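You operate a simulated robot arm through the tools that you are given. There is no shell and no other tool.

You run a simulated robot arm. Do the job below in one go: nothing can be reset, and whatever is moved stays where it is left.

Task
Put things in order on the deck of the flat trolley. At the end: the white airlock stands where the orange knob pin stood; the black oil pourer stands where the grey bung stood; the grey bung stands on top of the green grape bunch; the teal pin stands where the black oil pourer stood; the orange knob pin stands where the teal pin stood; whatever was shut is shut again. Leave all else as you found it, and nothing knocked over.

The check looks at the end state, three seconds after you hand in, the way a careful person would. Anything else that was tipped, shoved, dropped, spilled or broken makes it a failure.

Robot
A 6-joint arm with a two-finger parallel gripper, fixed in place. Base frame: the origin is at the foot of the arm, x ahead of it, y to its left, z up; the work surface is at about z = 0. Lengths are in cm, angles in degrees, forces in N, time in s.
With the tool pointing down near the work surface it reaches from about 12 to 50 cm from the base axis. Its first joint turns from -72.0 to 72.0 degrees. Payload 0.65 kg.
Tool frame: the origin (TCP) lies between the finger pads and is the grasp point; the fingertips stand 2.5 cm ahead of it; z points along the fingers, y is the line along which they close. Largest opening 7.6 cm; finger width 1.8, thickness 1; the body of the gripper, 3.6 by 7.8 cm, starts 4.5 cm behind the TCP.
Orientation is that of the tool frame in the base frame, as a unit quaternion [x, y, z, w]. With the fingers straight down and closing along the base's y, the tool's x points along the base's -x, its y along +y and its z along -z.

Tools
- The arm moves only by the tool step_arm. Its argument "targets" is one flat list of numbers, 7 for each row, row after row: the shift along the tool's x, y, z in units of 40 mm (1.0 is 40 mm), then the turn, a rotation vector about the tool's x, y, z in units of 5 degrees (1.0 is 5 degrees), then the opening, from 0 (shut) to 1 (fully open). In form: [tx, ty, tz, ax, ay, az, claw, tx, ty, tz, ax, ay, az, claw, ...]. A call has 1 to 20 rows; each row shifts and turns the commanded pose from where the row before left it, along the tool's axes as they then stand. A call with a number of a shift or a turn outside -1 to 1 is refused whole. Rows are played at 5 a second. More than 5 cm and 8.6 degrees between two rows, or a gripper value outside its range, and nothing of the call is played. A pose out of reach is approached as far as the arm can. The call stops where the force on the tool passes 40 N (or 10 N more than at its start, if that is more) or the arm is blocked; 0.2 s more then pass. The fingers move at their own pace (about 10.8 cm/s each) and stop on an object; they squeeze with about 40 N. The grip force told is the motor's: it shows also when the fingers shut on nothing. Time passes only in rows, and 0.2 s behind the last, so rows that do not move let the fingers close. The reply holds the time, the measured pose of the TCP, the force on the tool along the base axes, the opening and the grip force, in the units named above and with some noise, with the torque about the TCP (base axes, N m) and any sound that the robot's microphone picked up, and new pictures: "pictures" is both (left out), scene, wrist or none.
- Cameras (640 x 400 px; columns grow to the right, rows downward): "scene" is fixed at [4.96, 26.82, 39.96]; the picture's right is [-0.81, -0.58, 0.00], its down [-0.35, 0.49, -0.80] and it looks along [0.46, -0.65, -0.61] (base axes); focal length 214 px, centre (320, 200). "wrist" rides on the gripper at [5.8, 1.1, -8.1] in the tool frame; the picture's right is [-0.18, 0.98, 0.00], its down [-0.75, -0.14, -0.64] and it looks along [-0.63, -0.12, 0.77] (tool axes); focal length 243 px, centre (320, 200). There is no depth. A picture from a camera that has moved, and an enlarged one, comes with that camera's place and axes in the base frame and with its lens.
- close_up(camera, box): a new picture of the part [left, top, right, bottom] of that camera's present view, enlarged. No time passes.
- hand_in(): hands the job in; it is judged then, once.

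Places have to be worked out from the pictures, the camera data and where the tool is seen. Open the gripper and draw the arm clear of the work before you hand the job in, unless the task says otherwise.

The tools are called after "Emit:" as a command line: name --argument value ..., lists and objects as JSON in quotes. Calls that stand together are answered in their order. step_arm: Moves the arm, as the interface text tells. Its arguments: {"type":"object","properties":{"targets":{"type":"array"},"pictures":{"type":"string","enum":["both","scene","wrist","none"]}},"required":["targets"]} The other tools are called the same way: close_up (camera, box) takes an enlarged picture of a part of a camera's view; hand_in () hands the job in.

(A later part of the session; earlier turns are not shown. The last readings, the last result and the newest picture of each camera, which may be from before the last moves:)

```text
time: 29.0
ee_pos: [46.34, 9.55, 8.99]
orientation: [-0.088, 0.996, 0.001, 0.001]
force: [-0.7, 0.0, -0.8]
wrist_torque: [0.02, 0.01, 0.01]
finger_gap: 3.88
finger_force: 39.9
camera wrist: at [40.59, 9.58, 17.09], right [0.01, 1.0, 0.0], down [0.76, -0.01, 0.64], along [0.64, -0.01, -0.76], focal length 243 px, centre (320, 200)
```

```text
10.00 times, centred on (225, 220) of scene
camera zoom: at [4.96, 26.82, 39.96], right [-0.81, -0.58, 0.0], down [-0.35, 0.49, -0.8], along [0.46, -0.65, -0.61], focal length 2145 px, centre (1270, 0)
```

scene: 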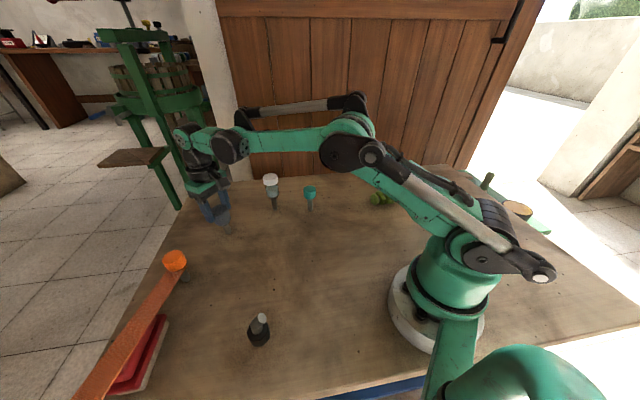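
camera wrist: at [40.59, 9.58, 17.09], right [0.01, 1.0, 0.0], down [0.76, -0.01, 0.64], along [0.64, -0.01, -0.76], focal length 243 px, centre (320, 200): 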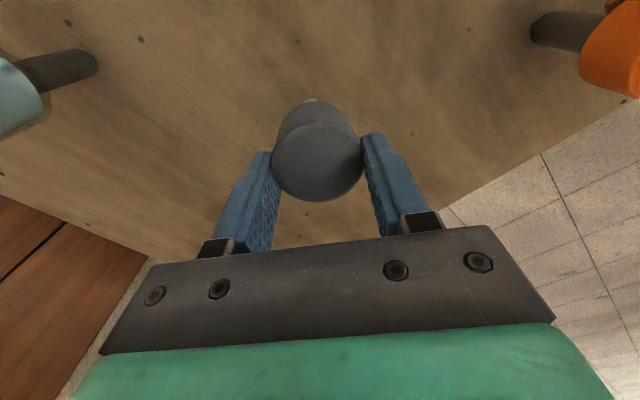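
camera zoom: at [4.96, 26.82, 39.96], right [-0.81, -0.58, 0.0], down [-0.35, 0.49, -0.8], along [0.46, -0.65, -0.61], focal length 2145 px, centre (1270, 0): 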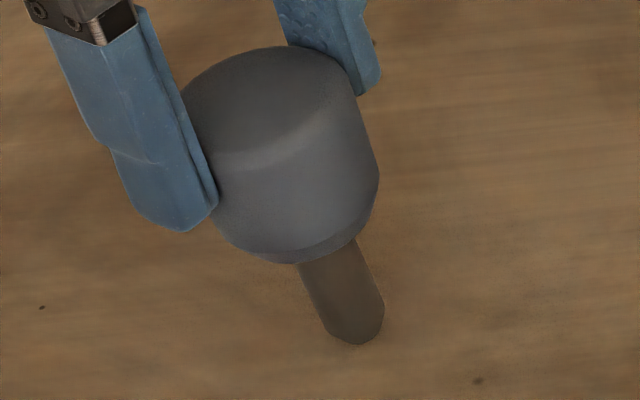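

The bung hasn't lifted or tilted, so something holds it down. I'll regrip lower and lift in millimetre steps, reading the force each time.

Emit:
step_arm --targets '[0, 0, 0, 0, 0, 0, 0.8, 0, 0, 0.35, 0, 0, 0, 0.8, 0, 0, 0.35, 0, 0, 0, 0.8, 0, 0, 0, 0, 0, 0, 0.2, 0, 0, 0, 0, 0, 0, 0, 0, 0, 0, 0, 0, 0, 0]' --pictures "both"

Emit:
step_arm --targets '[0, 0, -0.03, 0, 0, 0, 0]' --pictures "none"

Emit:
step_arm --targets '[0, 0, -0.03, 0, 0, 0, 0]' --pictures "none"

Emit:
step_arm --targets '[0, 0, -0.05, 0, 0, 0, 0]' --pictures "both"

```text
time: 30.4
ee_pos: [46.49, 9.62, 6.29]
orientation: [-0.087, 0.996, 0.001, 0.001]
force: [0.1, 0.7, 5.5]
wrist_torque: [0.02, 0.03, 0.0]
finger_gap: 3.91
finger_force: 39.9
camera wrist: at [40.58, 9.58, 14.25], right [0.01, 1.0, 0.0], down [0.76, -0.01, 0.64], along [0.64, -0.01, -0.76], focal length 243 px, centre (320, 200)
```

scene: 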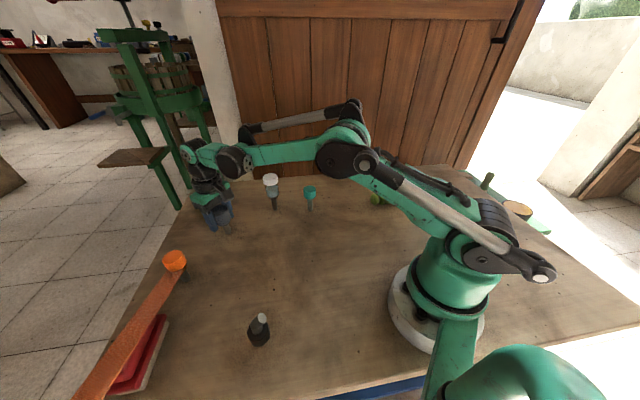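
wrist: 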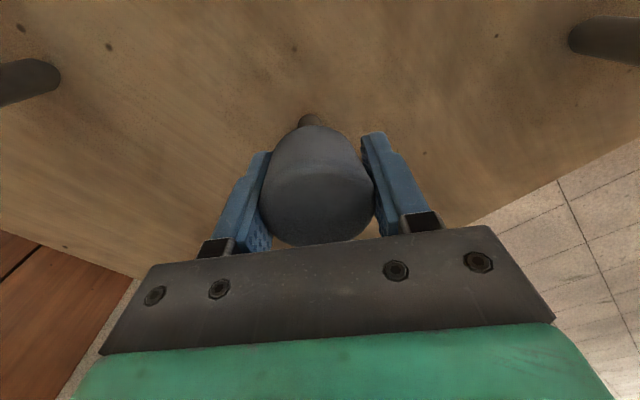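

```text
time: 30.8
ee_pos: [46.42, 9.44, 6.2]
orientation: [-0.087, 0.996, 0.001, 0.002]
force: [0.1, -0.3, 0.2]
wrist_torque: [-0.02, -0.01, 0.03]
finger_gap: 3.91
finger_force: 39.8
```

```text
time: 31.2
ee_pos: [46.4, 9.58, 6.44]
orientation: [-0.088, 0.996, 0.001, 0.0]
force: [-0.4, -0.2, -0.3]
wrist_torque: [-0.04, -0.02, 0.01]
finger_gap: 3.9
finger_force: 40.0
```

```text
time: 31.6
ee_pos: [46.52, 9.62, 6.61]
orientation: [-0.088, 0.996, 0.001, 0.001]
force: [-0.4, -0.1, -0.6]
wrist_torque: [0.0, -0.04, -0.01]
finger_gap: 3.91
finger_force: 40.1
camera wrist: at [40.58, 9.53, 14.69], right [0.01, 1.0, 0.0], down [0.76, -0.01, 0.64], along [0.64, -0.01, -0.76], focal length 243 px, centre (320, 200)
```

scene: 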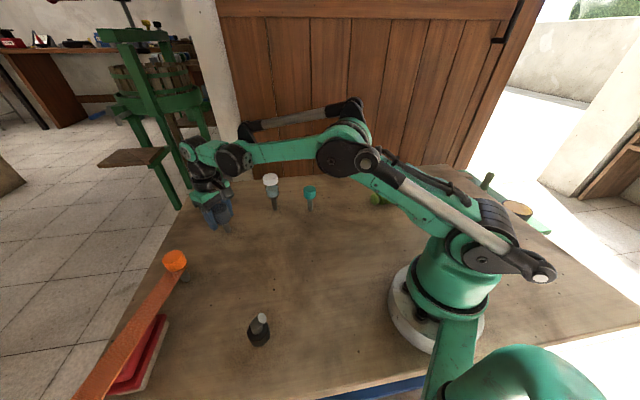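
wrist: 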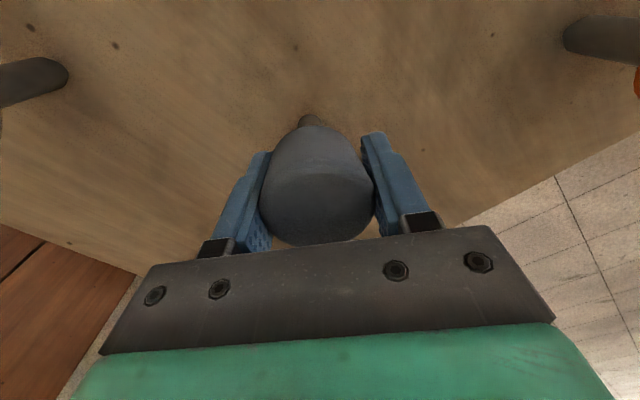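

The force stays near zero, so the bung may be free and the earlier slip came from a poor hold. I'll lift slowly by about 1 cm and compare its position in the gripper.

Emit:
step_arm --targets '[0, 0, -0.05, 0, 0, 0, 0, 0, 0, -0.05, 0, 0, 0, 0, 0, 0, -0.05, 0, 0, 0, 0, 0, 0, -0.05, 0, 0, 0, 0, 0, 0, -0.05, 0, 0, 0, 0]' --pictures "both"

Emit:
close_up --camera "scene" --box '[205, 200, 245, 240]'

Emit:
close_up --camera "wrist" --box '[240, 90, 400, 250]'

```text
time: 32.8
ee_pos: [46.45, 9.5, 7.64]
orientation: [-0.087, 0.996, 0.002, 0.001]
force: [-0.4, -0.9, 0.3]
wrist_torque: [0.0, -0.02, 0.0]
finger_gap: 3.91
finger_force: 40.1
camera wrist: at [40.58, 9.55, 15.69], right [0.01, 1.0, 0.0], down [0.76, -0.01, 0.64], along [0.64, -0.01, -0.76], focal length 243 px, centre (320, 200)
```

scene: 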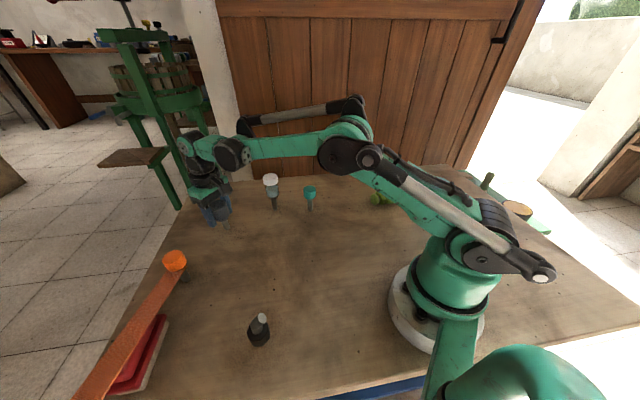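
wrist: 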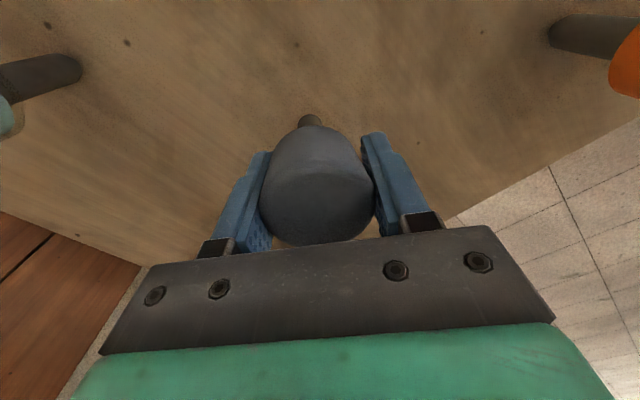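

```text
10.00 times, centred on (225, 220) of scene
camera zoom: at [4.96, 26.82, 39.96], right [-0.81, -0.58, 0.0], down [-0.35, 0.49, -0.8], along [0.46, -0.65, -0.61], focal length 2145 px, centre (1270, 0)
```

zoom: 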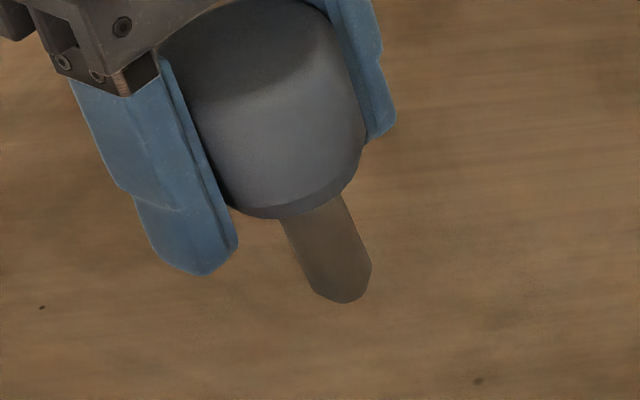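

```text
2.50 times, centred on (320, 170) of wrist
camera zoom: at [40.58, 9.55, 15.69], right [0.01, 1.0, 0.0], down [0.76, -0.01, 0.64], along [0.64, -0.01, -0.76], focal length 606 px, centre (320, 275)
```

zoom: 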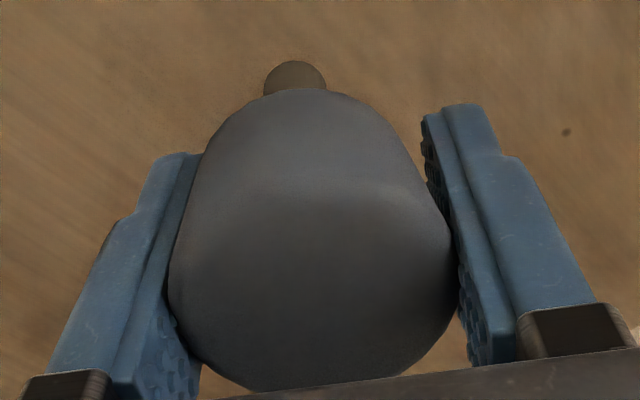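

This time the bung has lifted about 1 cm and stays in place in the pads. I'll continue raising it slowly and check again for slip.

Emit:
step_arm --targets '[0, 0, -0.1, 0, 0, 0, 0, 0, 0, -0.1, 0, 0, 0, 0, 0, 0, -0.15, 0, 0, 0, 0, 0, 0, -0.15, 0, 0, 0, 0, 0, 0, -0.2, 0, 0, 0, 0, 0, 0, -0.2, 0, 0, 0, 0]' --pictures "both"

Emit:
close_up --camera "scene" --box '[190, 170, 250, 240]'

Emit:
close_up --camera "wrist" --box '[240, 90, 400, 250]'

```text
time: 34.2
ee_pos: [46.54, 9.59, 11.21]
orientation: [-0.088, 0.996, 0.001, 0.001]
force: [0.0, 0.0, -0.2]
wrist_torque: [0.01, -0.03, 0.01]
finger_gap: 3.88
finger_force: 40.1
camera wrist: at [40.6, 9.55, 19.29], right [0.01, 1.0, 0.0], down [0.76, -0.01, 0.64], along [0.64, -0.01, -0.76], focal length 243 px, centre (320, 200)
```

scene: 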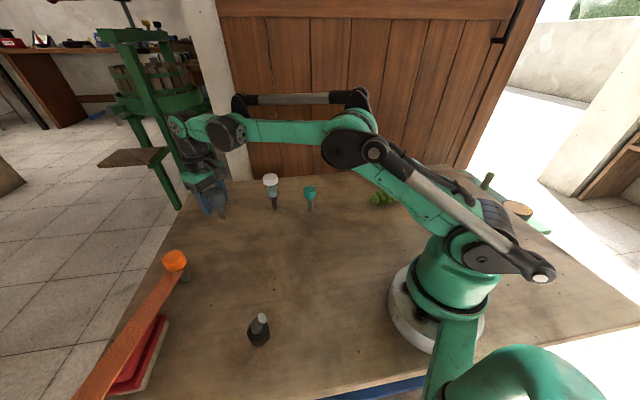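
wrist: 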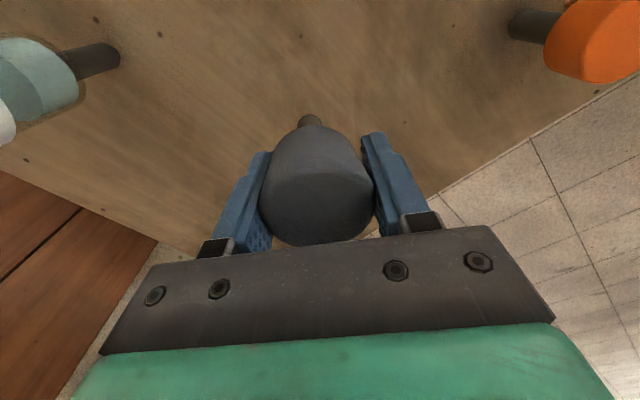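

```text
5.71 times, centred on (220, 205) of scene
camera zoom: at [4.96, 26.82, 39.96], right [-0.81, -0.58, 0.0], down [-0.35, 0.49, -0.8], along [0.46, -0.65, -0.61], focal length 1226 px, centre (891, 171)
```

zoom: 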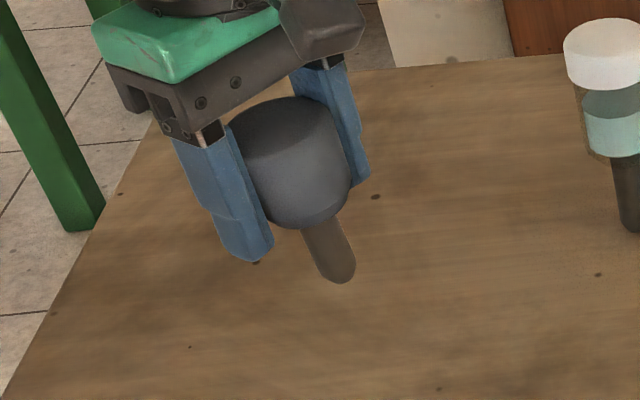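

```text
2.50 times, centred on (320, 170) of wrist
camera zoom: at [40.6, 9.55, 19.29], right [0.01, 1.0, 0.0], down [0.76, -0.01, 0.64], along [0.64, -0.01, -0.76], focal length 606 px, centre (320, 275)
```

zoom: 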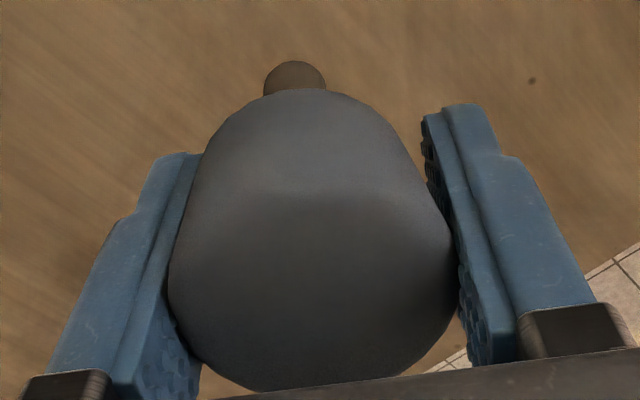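

The bung is held steadily and the deck beneath shows no hole, so it simply stood on its stem. The pads have tipped it by a few degrees, and I'll correct that before setting it down. Now I'll raise it and carry it slowly toward the grape bunch.

Emit:
step_arm --targets '[0, 0, -0.5, 0, 0, 0, 0, 0.1, 0, -0.6, 0, 0, 0, 0, 0.3, -0.2, -0.6, 0, 0, 0, 0, 0.5, -0.4, -0.5, 0, 0, 0, 0, 0.6, -0.6, -0.3, 0, 0, 0, 0, 0.6, -0.6, 0, 0, 0, 0, 0, 0.6, -0.6, 0, 0, 0, 0, 0, 0.6, -0.6, 0, 0, 0, 0, 0, 0.6, -0.6, 0, 0, 0, 0, 0, 0.6, -0.6, 0, 0, 0, 0, 0, 0.6, -0.6, 0, 0, 0, 0, 0, 0.6, -0.6, 0, 0, 0, 0, 0, 0.6, -0.55, 0, 0, 0, 0, 0]' --pictures "both"

```text
time: 37.0
ee_pos: [25.65, -18.26, 21.27]
orientation: [-0.089, 0.996, 0.001, 0.001]
force: [0.3, 0.2, 0.3]
wrist_torque: [0.01, -0.01, 0.01]
finger_gap: 3.91
finger_force: 39.8
camera wrist: at [19.84, -18.24, 29.3], right [0.01, 1.0, 0.0], down [0.76, -0.01, 0.64], along [0.64, 0.0, -0.77], focal length 243 px, centre (320, 200)
```

scene: 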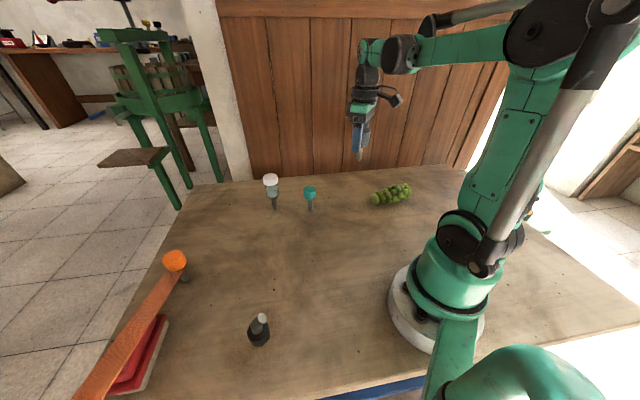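
wrist: 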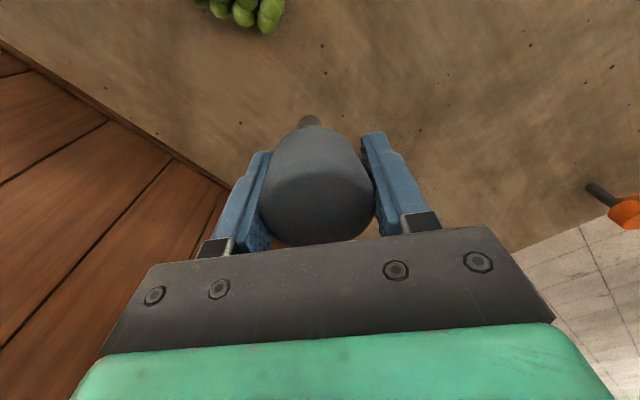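

The bung's old spot is empty and unmarked. I'll yaw to about -55° and centre over the bunch at height to study its top.

Emit:
step_arm --targets '[0, 0, 0, 0, 0, 1, 0, 0, 0, 0, 0, 0, 1, 0, 0, 0, 0, 0, 0, 1, 0, 0, 0, 0, 0, 0, 1, 0, 0, 0, 0, 0, 0, 1, 0, 0, 0, 0, 0, 0, 1, 0, 0, 0, 0, 0, 0, 1, 0, 0, 0, 0, 0, 0, 1, 0, 0, 0, 0, 0, 0, 1, 0, 0, 0, 0, 0, 0, 1, 0, 0, 0, 0, 0, 0, 1, 0, 0, 0, 0, 0, 0, 1, 0, 0, 0, 0, 0, 0, 1, 0, -0.21, -0.725, 0, 0, 0, 0, 0, -0.21, -0.725, 0, 0, 0, 0, 0, -0.21, -0.725, 0, 0, 0, 0, 0, -0.21, -0.725, 0, 0, 0, 0, 0]' --pictures "both"

Emit:
close_up --camera "wrist" --box '[220, 20, 420, 145]'

Emit:
close_up --camera "scene" --box '[340, 120, 440, 215]'

```text
time: 40.6
ee_pos: [18.12, -27.73, 21.13]
orientation: [0.461, 0.887, 0.0, 0.001]
force: [1.0, -0.1, -0.3]
wrist_torque: [0.01, 0.01, 0.0]
finger_gap: 3.88
finger_force: 40.0
camera wrist: at [15.69, -22.44, 29.24], right [0.91, 0.41, 0.0], down [0.32, -0.7, 0.64], along [0.27, -0.58, -0.77], focal length 243 px, centre (320, 200)
```

scene: 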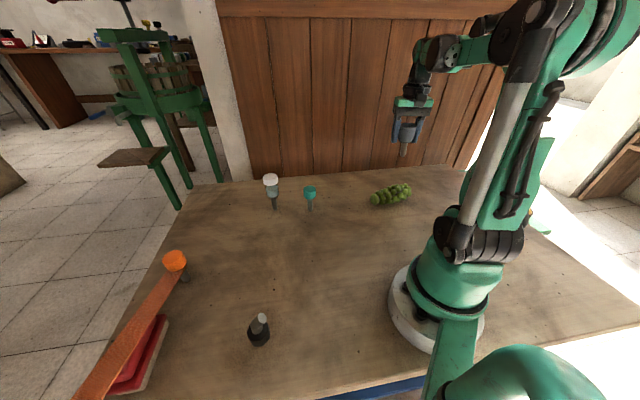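
wrist: 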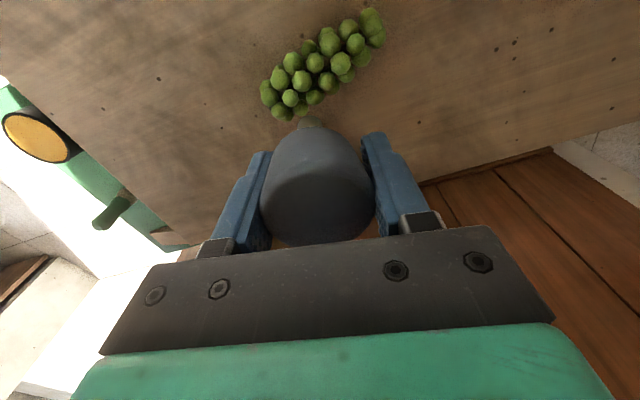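

```text
3.20 times, centred on (320, 82) of wrist
camera zoom: at [15.69, -22.44, 29.24], right [0.91, 0.41, 0.0], down [0.32, -0.7, 0.64], along [0.27, -0.58, -0.77], focal length 776 px, centre (320, 576)
```

zoom: 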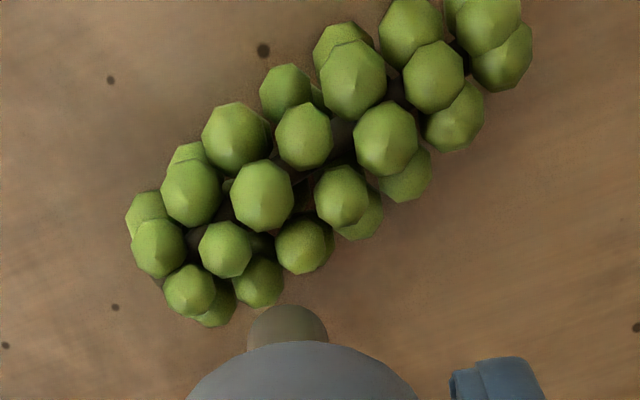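

```text
4.21 times, centred on (390, 168) of scene
camera zoom: at [4.96, 26.82, 39.96], right [-0.81, -0.58, 0.0], down [-0.35, 0.49, -0.8], along [0.46, -0.65, -0.61], focal length 903 px, centre (25, 337)
```

zoom: 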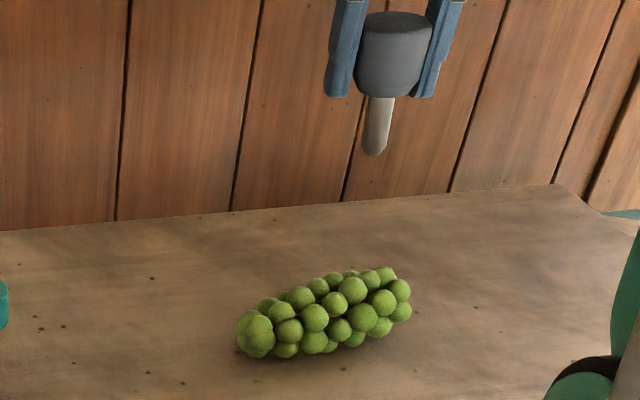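

From both cameras, the bunch is about 14 cm long and 6 cm across, with its top grapes' centres at about z≈4.8. Three grapes of equal height form a pocket near (18.4, -26.6). I'll correct the bung's ~5° tilt, shift over that pocket and come down partway, then check again.

Emit:
step_arm --targets '[0.19, 0.22, 0, 0, 0, 0, 0, 0, 0, 0, -0.5, 0, 0, 0, 0, 0, 0, -0.5, 0, 0, 0, 0, -0.065, 0.747, 0, 0, 0, 0, 0, -0.04, 0.5, 0, 0, 0, 0, 0, 0, 0, 0, 0, 0, 0]' --pictures "both"

Emit:
close_up --camera "wrist" --box '[220, 20, 420, 145]'

Emit:
close_up --camera "scene" --box '[355, 130, 435, 215]'

```text
time: 42.0
ee_pos: [18.46, -26.6, 16.12]
orientation: [0.462, 0.886, 0.04, 0.021]
force: [0.3, 0.3, -0.4]
wrist_torque: [0.0, -0.01, 0.04]
finger_gap: 3.9
finger_force: 40.1
camera wrist: at [15.46, -21.68, 24.25], right [0.91, 0.41, 0.09], down [0.27, -0.73, 0.63], along [0.32, -0.55, -0.77], focal length 243 px, centre (320, 200)
```

scene: 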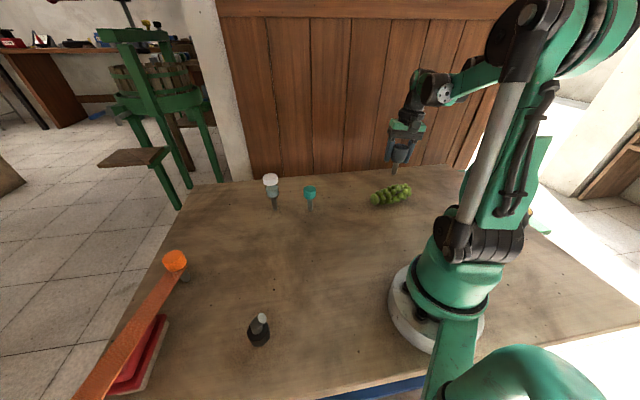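
wrist: 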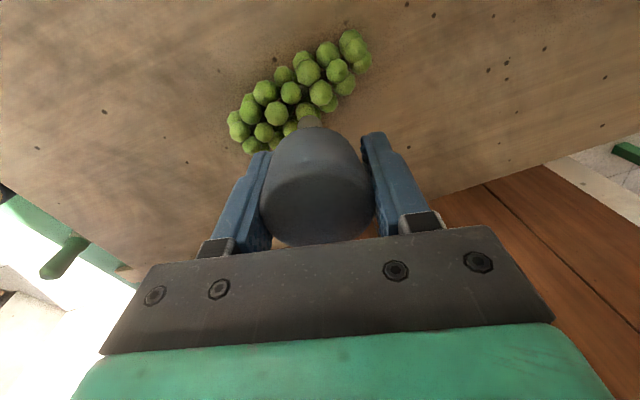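

```text
3.20 times, centred on (320, 82) of wrist
camera zoom: at [15.46, -21.68, 24.25], right [0.91, 0.41, 0.09], down [0.27, -0.73, 0.63], along [0.32, -0.55, -0.77], focal length 776 px, centre (320, 576)
```

zoom: 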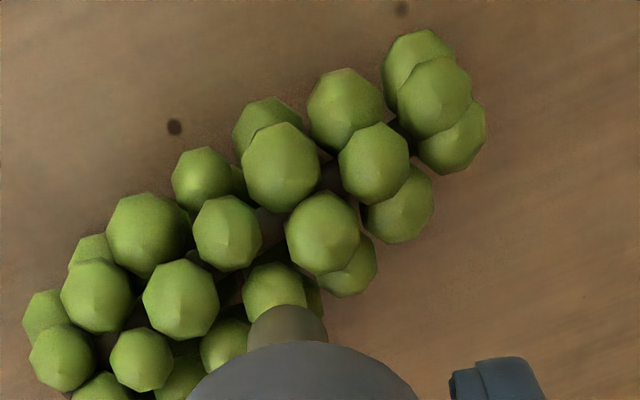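

```text
4.71 times, centred on (395, 172) of scene
camera zoom: at [4.96, 26.82, 39.96], right [-0.81, -0.58, 0.0], down [-0.35, 0.49, -0.8], along [0.46, -0.65, -0.61], focal length 1009 px, centre (-33, 329)
```

zoom: 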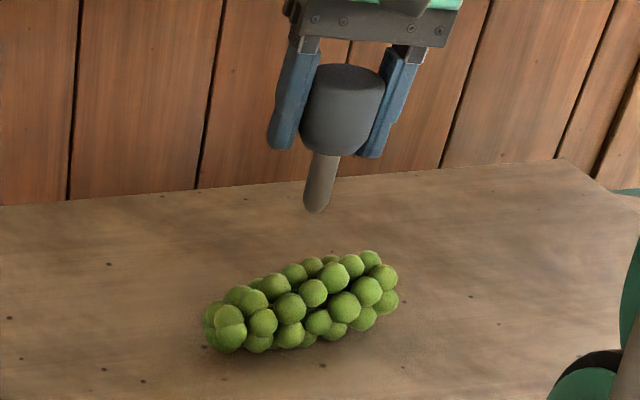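

Emit:
close_up --camera "scene" --box '[375, 140, 415, 180]'

Emit:
close_up --camera "wrist" --box '[250, 90, 390, 250]'

```text
10.00 times, centred on (395, 160) of scene
camera zoom: at [4.96, 26.82, 39.96], right [-0.81, -0.58, 0.0], down [-0.35, 0.49, -0.8], along [0.46, -0.65, -0.61], focal length 2145 px, centre (-430, 600)
```

zoom: 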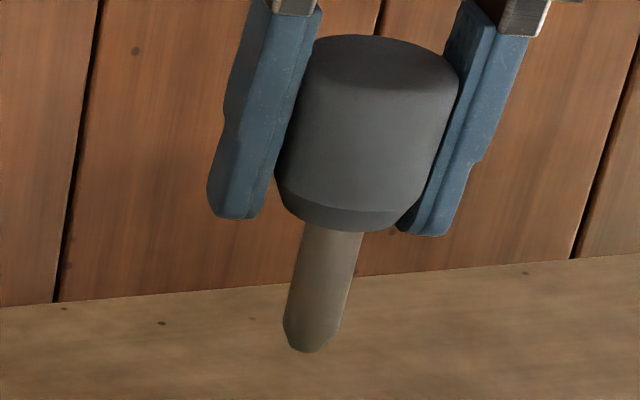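

```text
2.50 times, centred on (320, 170) of wrist
camera zoom: at [15.46, -21.68, 24.25], right [0.91, 0.41, 0.09], down [0.27, -0.73, 0.63], along [0.32, -0.55, -0.77], focal length 606 px, centre (320, 275)
```

zoom: 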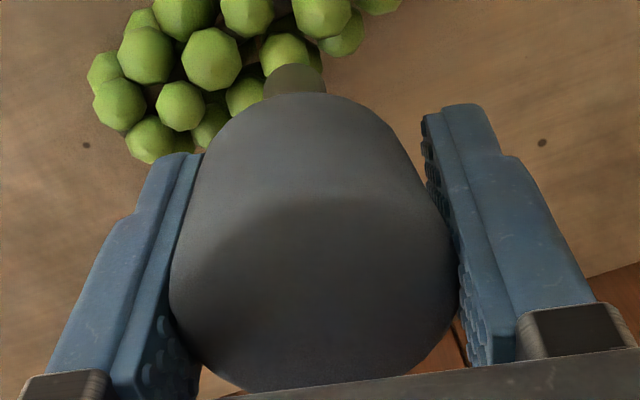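

The bung now hangs nearly upright. To choose the flattest resting spot I need accurate grape heights, so I'll take stronger zooms from both cameras.

Emit:
close_up --camera "scene" --box '[366, 178, 416, 209]'

Emit:
close_up --camera "wrist" --box '[225, 30, 385, 130]'

```text
12.80 times, centred on (391, 194) of scene
camera zoom: at [4.96, 26.82, 39.96], right [-0.81, -0.58, 0.0], down [-0.35, 0.49, -0.8], along [0.46, -0.65, -0.61], focal length 2745 px, centre (-589, 283)
```

zoom: 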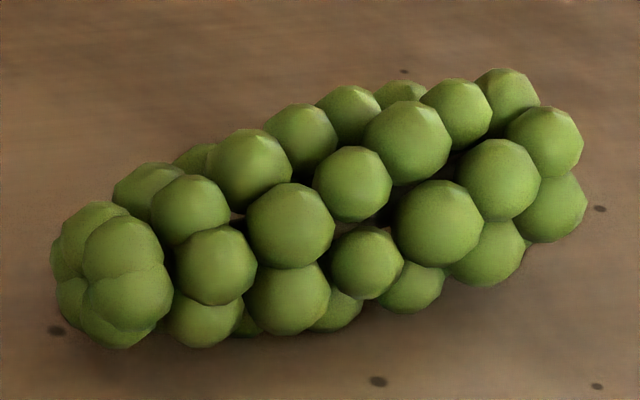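

```text
4.00 times, centred on (305, 80) of wrist
camera zoom: at [15.46, -21.68, 24.25], right [0.91, 0.41, 0.09], down [0.27, -0.73, 0.63], along [0.32, -0.55, -0.77], focal length 970 px, centre (380, 680)
```

zoom: 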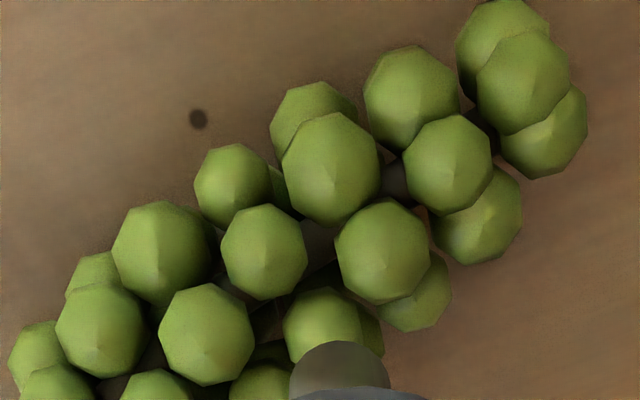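

Triangulated grape tops: about 5.9 (16.6, -28.7), 5.7 (18.7, -27.7), 5.6 (19.2, -25.9). The most level patch is near (18.15, -27.5). I'll move over it and lower to just above contact.

Emit:
step_arm --targets '[-0.14, -0.192, -0.017, 0, 0, 0, 0, 0, -0.026, 0.3, 0, 0, 0, 0, 0, -0.026, 0.3, 0, 0, 0, 0, 0, -0.026, 0.28, 0, 0, 0, 0, 0, 0, 0, 0, 0, 0, 0]' --pictures "both"

Emit:
close_up --camera "scene" --box '[366, 165, 416, 209]'

Emit:
close_up --camera "wrist" --box '[225, 40, 385, 140]'

```text
time: 43.2
ee_pos: [18.17, -27.39, 12.51]
orientation: [0.461, 0.886, 0.039, 0.02]
force: [0.6, -0.2, -0.4]
wrist_torque: [0.04, 0.01, -0.01]
finger_gap: 3.9
finger_force: 40.2
camera wrist: at [15.18, -22.53, 20.72], right [0.91, 0.41, 0.09], down [0.27, -0.73, 0.63], along [0.32, -0.55, -0.77], focal length 243 px, centre (320, 200)
```

scene: 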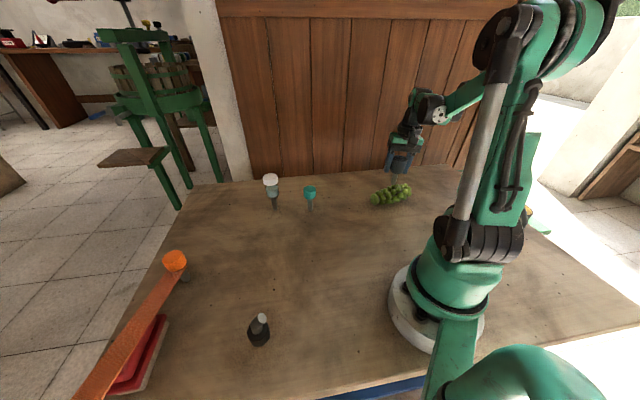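
wrist: 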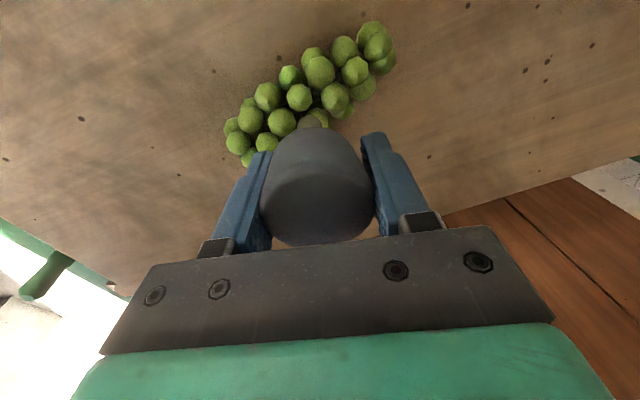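

```text
9.09 times, centred on (391, 187) of scene
camera zoom: at [4.96, 26.82, 39.96], right [-0.81, -0.58, 0.0], down [-0.35, 0.49, -0.8], along [0.46, -0.65, -0.61], focal length 1950 px, centre (-326, 318)
```

zoom: 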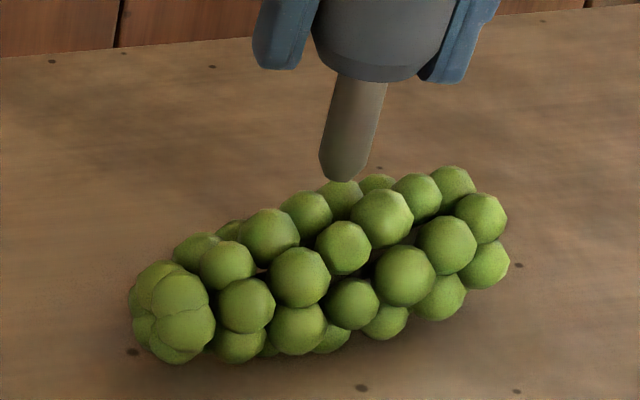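

```text
4.00 times, centred on (305, 90) of wrist
camera zoom: at [15.18, -22.53, 20.72], right [0.91, 0.41, 0.09], down [0.27, -0.73, 0.63], along [0.32, -0.55, -0.77], focal length 970 px, centre (380, 640)
```

zoom: 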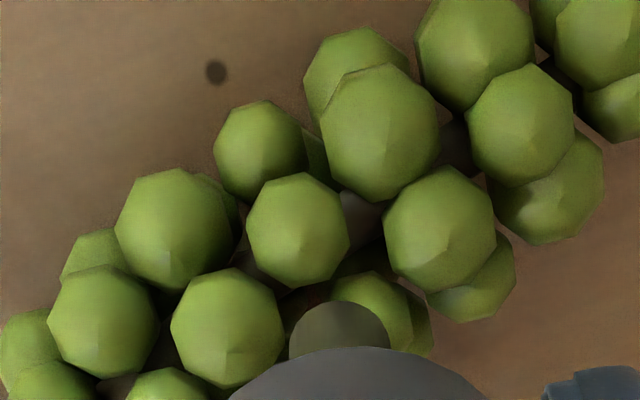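

Comparing predictions with what I see, the scene camera reads about 0.4 cm high, so the grape tops are probably around z≈5.2–5.4. The stem bottom is at about 6.4. I'll creep down in small steps, watching the force for contact.

Emit:
step_arm --targets '[0.02, 0.02, 0.1, 0, 0, 0, 0, 0, -0.004, 0.05, 0, 0, 0, 0]' --pictures "none"

Emit:
step_arm --targets '[0, -0.004, 0.05, 0, 0, 0, 0, 0, 0, 0, 0, 0, 0, 0]' --pictures "none"

```text
time: 43.8
ee_pos: [18.2, -27.32, 12.04]
orientation: [0.462, 0.886, 0.039, 0.02]
force: [-0.6, -0.6, -0.2]
wrist_torque: [-0.01, 0.0, 0.01]
finger_gap: 3.9
finger_force: 40.3
```

```text
time: 44.4
ee_pos: [18.23, -27.31, 11.81]
orientation: [0.461, 0.886, 0.04, 0.02]
force: [-0.2, -0.7, -0.2]
wrist_torque: [-0.02, -0.01, 0.02]
finger_gap: 3.9
finger_force: 39.8
```

No contact yet at TCP z≈11.8. I'll keep creeping down in 1–2 mm steps.

Emit:
step_arm --targets '[0, -0.004, 0.04, 0, 0, 0, 0, 0, 0, 0, 0, 0, 0, 0]' --pictures "none"

Emit:
step_arm --targets '[0, -0.004, 0.04, 0, 0, 0, 0, 0, 0, 0, 0, 0, 0, 0]' --pictures "both"

Emit:
close_up --camera "scene" --box '[366, 165, 416, 209]'

Emit:
close_up --camera "wrist" --box '[225, 40, 385, 140]'

```text
time: 45.0
ee_pos: [18.28, -27.24, 11.64]
orientation: [0.461, 0.886, 0.04, 0.02]
force: [0.0, -0.5, 0.1]
wrist_torque: [-0.01, -0.01, -0.01]
finger_gap: 3.9
finger_force: 39.5
```

```text
time: 45.6
ee_pos: [18.29, -27.34, 11.51]
orientation: [0.461, 0.886, 0.04, 0.02]
force: [-0.2, 1.6, 28.7]
wrist_torque: [0.02, 0.03, 0.0]
finger_gap: 3.9
finger_force: 39.7
camera wrist: at [15.27, -22.41, 19.67], right [0.91, 0.41, 0.09], down [0.27, -0.73, 0.63], along [0.32, -0.55, -0.77], focal length 243 px, centre (320, 200)
```

scene: 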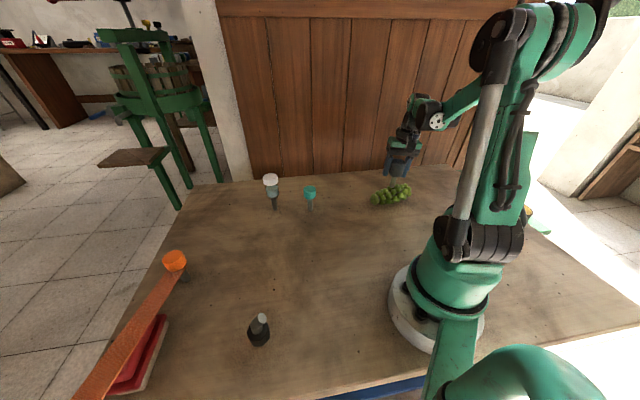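
wrist: 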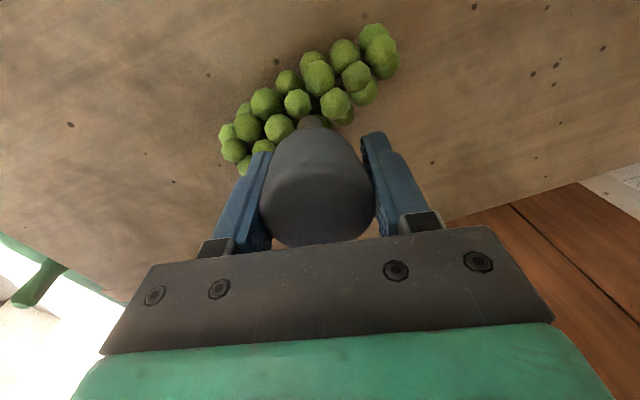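

```text
9.09 times, centred on (391, 187) of scene
camera zoom: at [4.95, 26.82, 39.96], right [-0.81, -0.58, 0.0], down [-0.35, 0.49, -0.8], along [0.46, -0.65, -0.6], focal length 1950 px, centre (-326, 318)
```

zoom: 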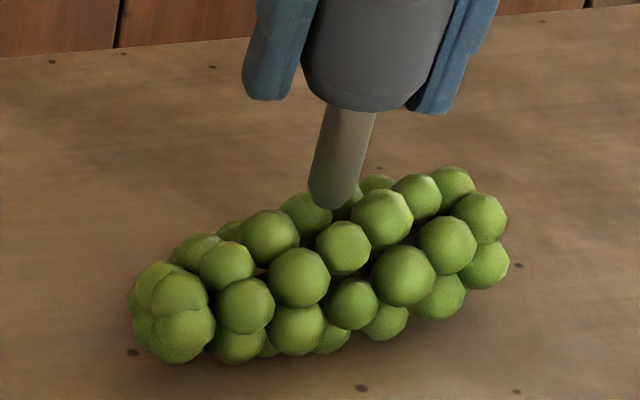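

```text
4.00 times, centred on (305, 90) of wrist
camera zoom: at [15.27, -22.41, 19.67], right [0.91, 0.41, 0.09], down [0.27, -0.73, 0.63], along [0.32, -0.55, -0.77], focal length 970 px, centre (380, 640)
```

zoom: 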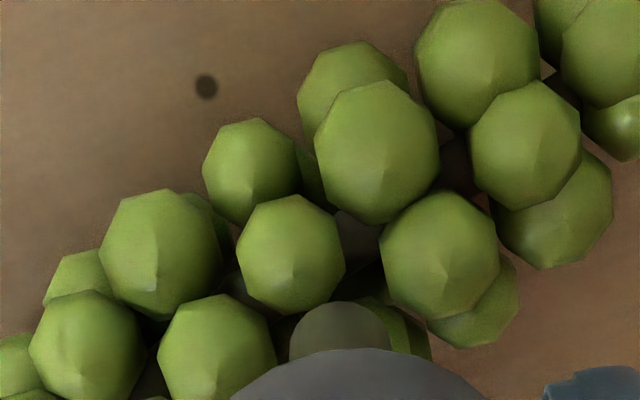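

Contact: 28.7 N at TCP z≈11.5, so the bunch is rigid and its top there is at about 5.35. Before letting go I'd like to know whether its contact surface is flat-topped or follows the grapes. I'll lift off, shift about 1.3 cm sideways over a lower grape and feel for the height there.

Emit:
step_arm --targets '[0, 0.01, -0.12, 0, 0, 0, 0, 0.294, -0.114, -0.01, 0, 0, 0, 0, 0, -0.007, 0.08, 0, 0, 0, 0, 0, 0, 0, 0, 0, 0, 0]' --pictures "none"

Emit:
step_arm --targets '[0, -0.003, 0.03, 0, 0, 0, 0, 0, 0, 0, 0, 0, 0, 0]' --pictures "none"

Emit:
step_arm --targets '[0, -0.002, 0.02, 0, 0, 0, 0, 0, 0, 0, 0, 0, 0, 0]' --pictures "none"

```text
time: 46.6
ee_pos: [17.17, -26.55, 11.66]
orientation: [0.461, 0.886, 0.04, 0.02]
force: [0.5, 0.3, -0.8]
wrist_torque: [0.02, -0.02, -0.03]
finger_gap: 3.93
finger_force: 39.8
```

```text
time: 47.2
ee_pos: [17.28, -26.65, 11.48]
orientation: [0.461, 0.886, 0.039, 0.02]
force: [-0.9, 0.9, 12.1]
wrist_torque: [0.03, 0.14, 0.02]
finger_gap: 3.9
finger_force: 39.9
```

```text
time: 47.8
ee_pos: [17.19, -26.51, 11.51]
orientation: [0.461, 0.886, 0.04, 0.021]
force: [0.7, -0.1, 27.8]
wrist_torque: [-0.01, 0.1, 0.0]
finger_gap: 3.87
finger_force: 40.0
```

At the shifted spot contact comes at the same height, within about 0.5 mm, so the bunch's top is effectively flat. At the first spot the contact was also torque-free. I'll return there and set down with a few newtons.

Emit:
step_arm --targets '[0, 0.007, -0.08, 0, 0, 0, 0, -0.294, 0.114, 0.01, 0, 0, 0, 0, 0, -0.003, 0.03, 0, 0, 0, 0, 0, 0, 0, 0, 0, 0, 0]' --pictures "none"

Emit:
step_arm --targets '[0, -0.001, 0.01, 0, 0, 0, 0, 0, 0, 0, 0, 0, 0, 0]' --pictures "both"

Emit:
close_up --camera "scene" --box '[366, 150, 416, 209]'

```text
time: 48.8
ee_pos: [18.25, -27.25, 11.62]
orientation: [0.461, 0.886, 0.039, 0.02]
force: [-0.5, -0.5, 0.1]
wrist_torque: [-0.01, 0.0, -0.01]
finger_gap: 3.89
finger_force: 39.9
```

```text
time: 49.4
ee_pos: [18.41, -27.28, 11.61]
orientation: [0.461, 0.886, 0.04, 0.02]
force: [-0.4, -0.5, -0.2]
wrist_torque: [0.02, -0.02, -0.03]
finger_gap: 3.91
finger_force: 40.1
camera wrist: at [15.25, -22.42, 19.74], right [0.91, 0.41, 0.09], down [0.27, -0.73, 0.63], along [0.32, -0.55, -0.77], focal length 243 px, centre (320, 200)
```

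scene: 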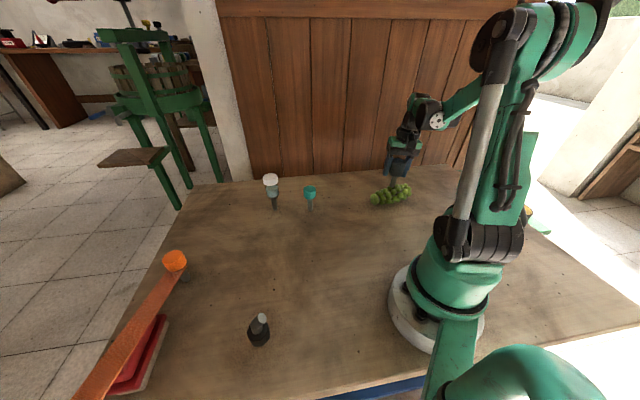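
wrist: 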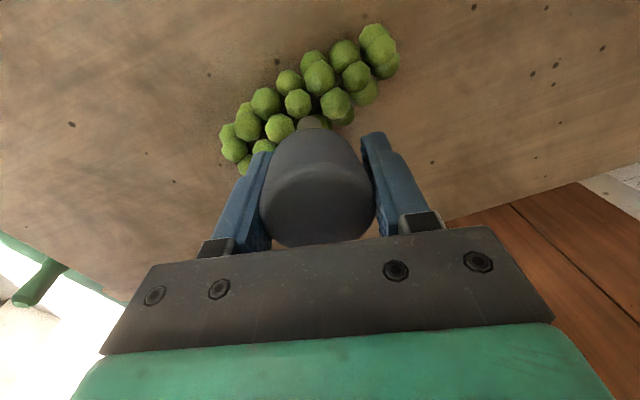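

```text
6.78 times, centred on (391, 180) of scene
camera zoom: at [4.96, 26.82, 39.96], right [-0.81, -0.58, 0.0], down [-0.35, 0.49, -0.8], along [0.46, -0.65, -0.61], focal length 1454 px, centre (-161, 339)
```

zoom: 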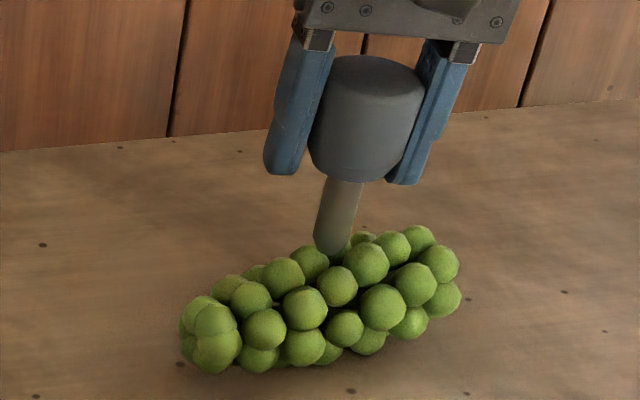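

No contact yet here. A couple more sub-millimetre steps.

Emit:
step_arm --targets '[0, -0.001, 0.012, 0, 0, 0, 0, 0, 0, 0, 0, 0, 0, 0]' --pictures "none"

Emit:
step_arm --targets '[0, -0.001, 0.01, 0, 0, 0, 0, 0, 0, 0, 0, 0, 0, 0]' --pictures "none"

```text
time: 50.0
ee_pos: [18.35, -27.29, 11.44]
orientation: [0.462, 0.886, 0.039, 0.02]
force: [0.2, 0.1, 0.2]
wrist_torque: [-0.02, 0.04, -0.01]
finger_gap: 3.9
finger_force: 39.7
```

```text
time: 50.6
ee_pos: [18.23, -27.24, 11.51]
orientation: [0.462, 0.886, 0.04, 0.02]
force: [-0.2, 0.5, 4.2]
wrist_torque: [0.01, 0.07, 0.02]
finger_gap: 3.89
finger_force: 39.8
```

About 4 N of contact. I'll loosen the fingers just a little first so they can still catch a sideways lean, and look.

Emit:
step_arm --targets '[0, 0, 0, 0, 0, 0, 0.56, 0, 0, 0, 0, 0, 0, 0.56]' --pictures "both"

Emit:
close_up --camera "scene" --box '[366, 150, 416, 209]'

Emit:
close_up --camera "wrist" --box '[240, 90, 400, 250]'

```text
time: 51.2
ee_pos: [18.26, -27.34, 11.48]
orientation: [0.461, 0.886, 0.04, 0.02]
force: [0.1, 0.0, 0.7]
wrist_torque: [0.0, 0.0, 0.01]
finger_gap: 4.27
finger_force: 0.0
camera wrist: at [15.26, -22.39, 19.63], right [0.91, 0.41, 0.09], down [0.27, -0.73, 0.63], along [0.32, -0.55, -0.77], focal length 243 px, centre (320, 200)
```

scene: 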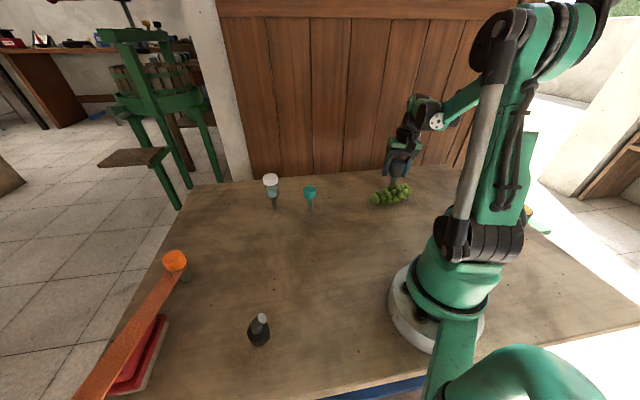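
wrist: 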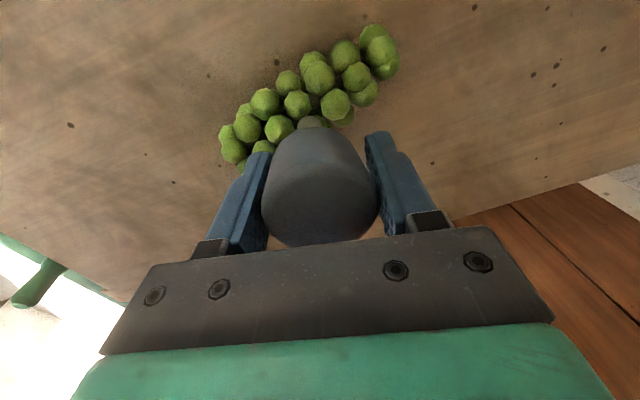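

```text
6.78 times, centred on (391, 180) of scene
camera zoom: at [4.96, 26.82, 39.96], right [-0.81, -0.58, 0.0], down [-0.35, 0.49, -0.8], along [0.46, -0.65, -0.61], focal length 1454 px, centre (-161, 339)
```

zoom: 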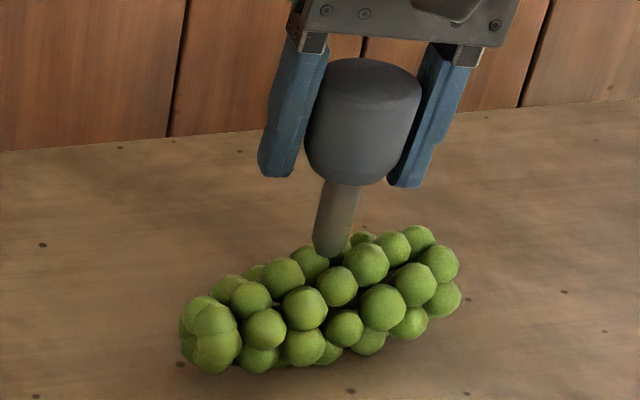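

```text
2.50 times, centred on (320, 170) of wrist
camera zoom: at [15.26, -22.39, 19.63], right [0.91, 0.41, 0.09], down [0.27, -0.73, 0.63], along [0.32, -0.55, -0.77], focal length 606 px, centre (320, 275)
```

zoom: 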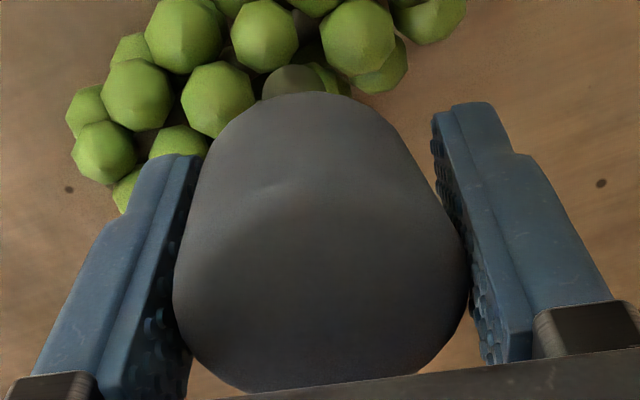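

The bung stands with the fingers slack, though its head has shifted slightly toward the right finger. I'll open a bit more to see whether it follows a finger or stands on its own.

Emit:
step_arm --targets '[0, 0, 0, 0, 0, 0, 0.6, 0, 0, 0, 0, 0, 0, 0.6, 0, 0, 0, 0, 0, 0, 0.6]' --pictures "both"

Emit:
close_up --camera "scene" --box '[366, 150, 416, 209]'

Emit:
close_up --camera "wrist" --box '[240, 90, 400, 250]'

```text
time: 52.0
ee_pos: [18.22, -27.21, 11.46]
orientation: [0.461, 0.886, 0.039, 0.02]
force: [-0.7, -0.1, -0.8]
wrist_torque: [-0.01, 0.02, 0.0]
finger_gap: 4.56
finger_force: 0.0
camera wrist: at [15.26, -22.39, 19.63], right [0.91, 0.41, 0.09], down [0.27, -0.73, 0.63], along [0.32, -0.55, -0.77], focal length 243 px, centre (320, 200)
```

scene: 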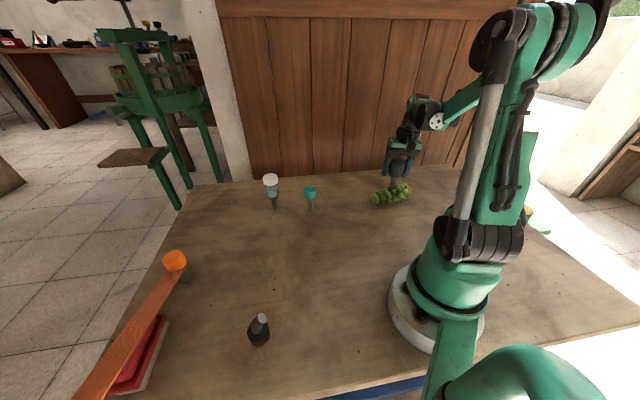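
wrist: 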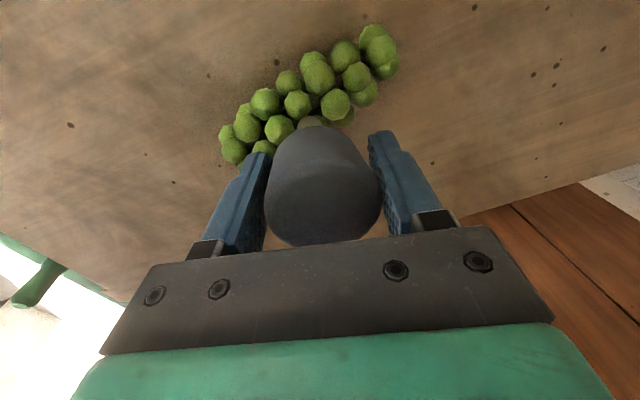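

```text
6.78 times, centred on (391, 180) of scene
camera zoom: at [4.96, 26.82, 39.96], right [-0.81, -0.58, 0.0], down [-0.35, 0.49, -0.8], along [0.46, -0.65, -0.61], focal length 1454 px, centre (-161, 339)
```

zoom: 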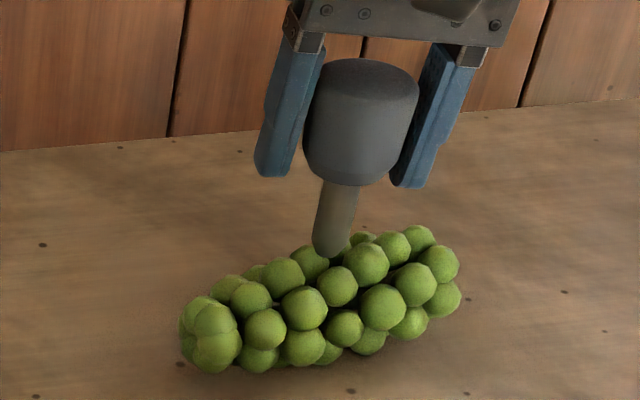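

```text
2.50 times, centred on (320, 170) of wrist
camera zoom: at [15.26, -22.39, 19.63], right [0.91, 0.41, 0.09], down [0.27, -0.73, 0.63], along [0.32, -0.55, -0.77], focal length 606 px, centre (320, 275)
```

zoom: 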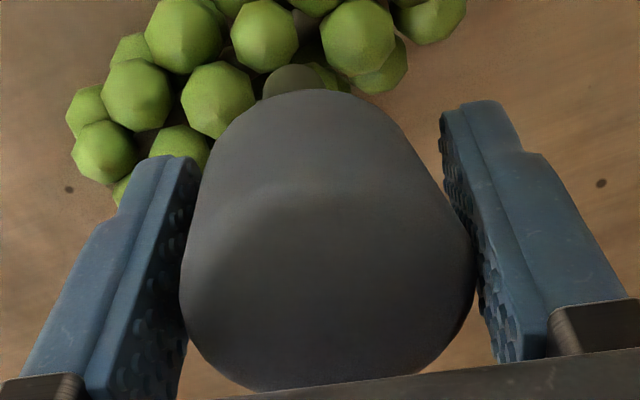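

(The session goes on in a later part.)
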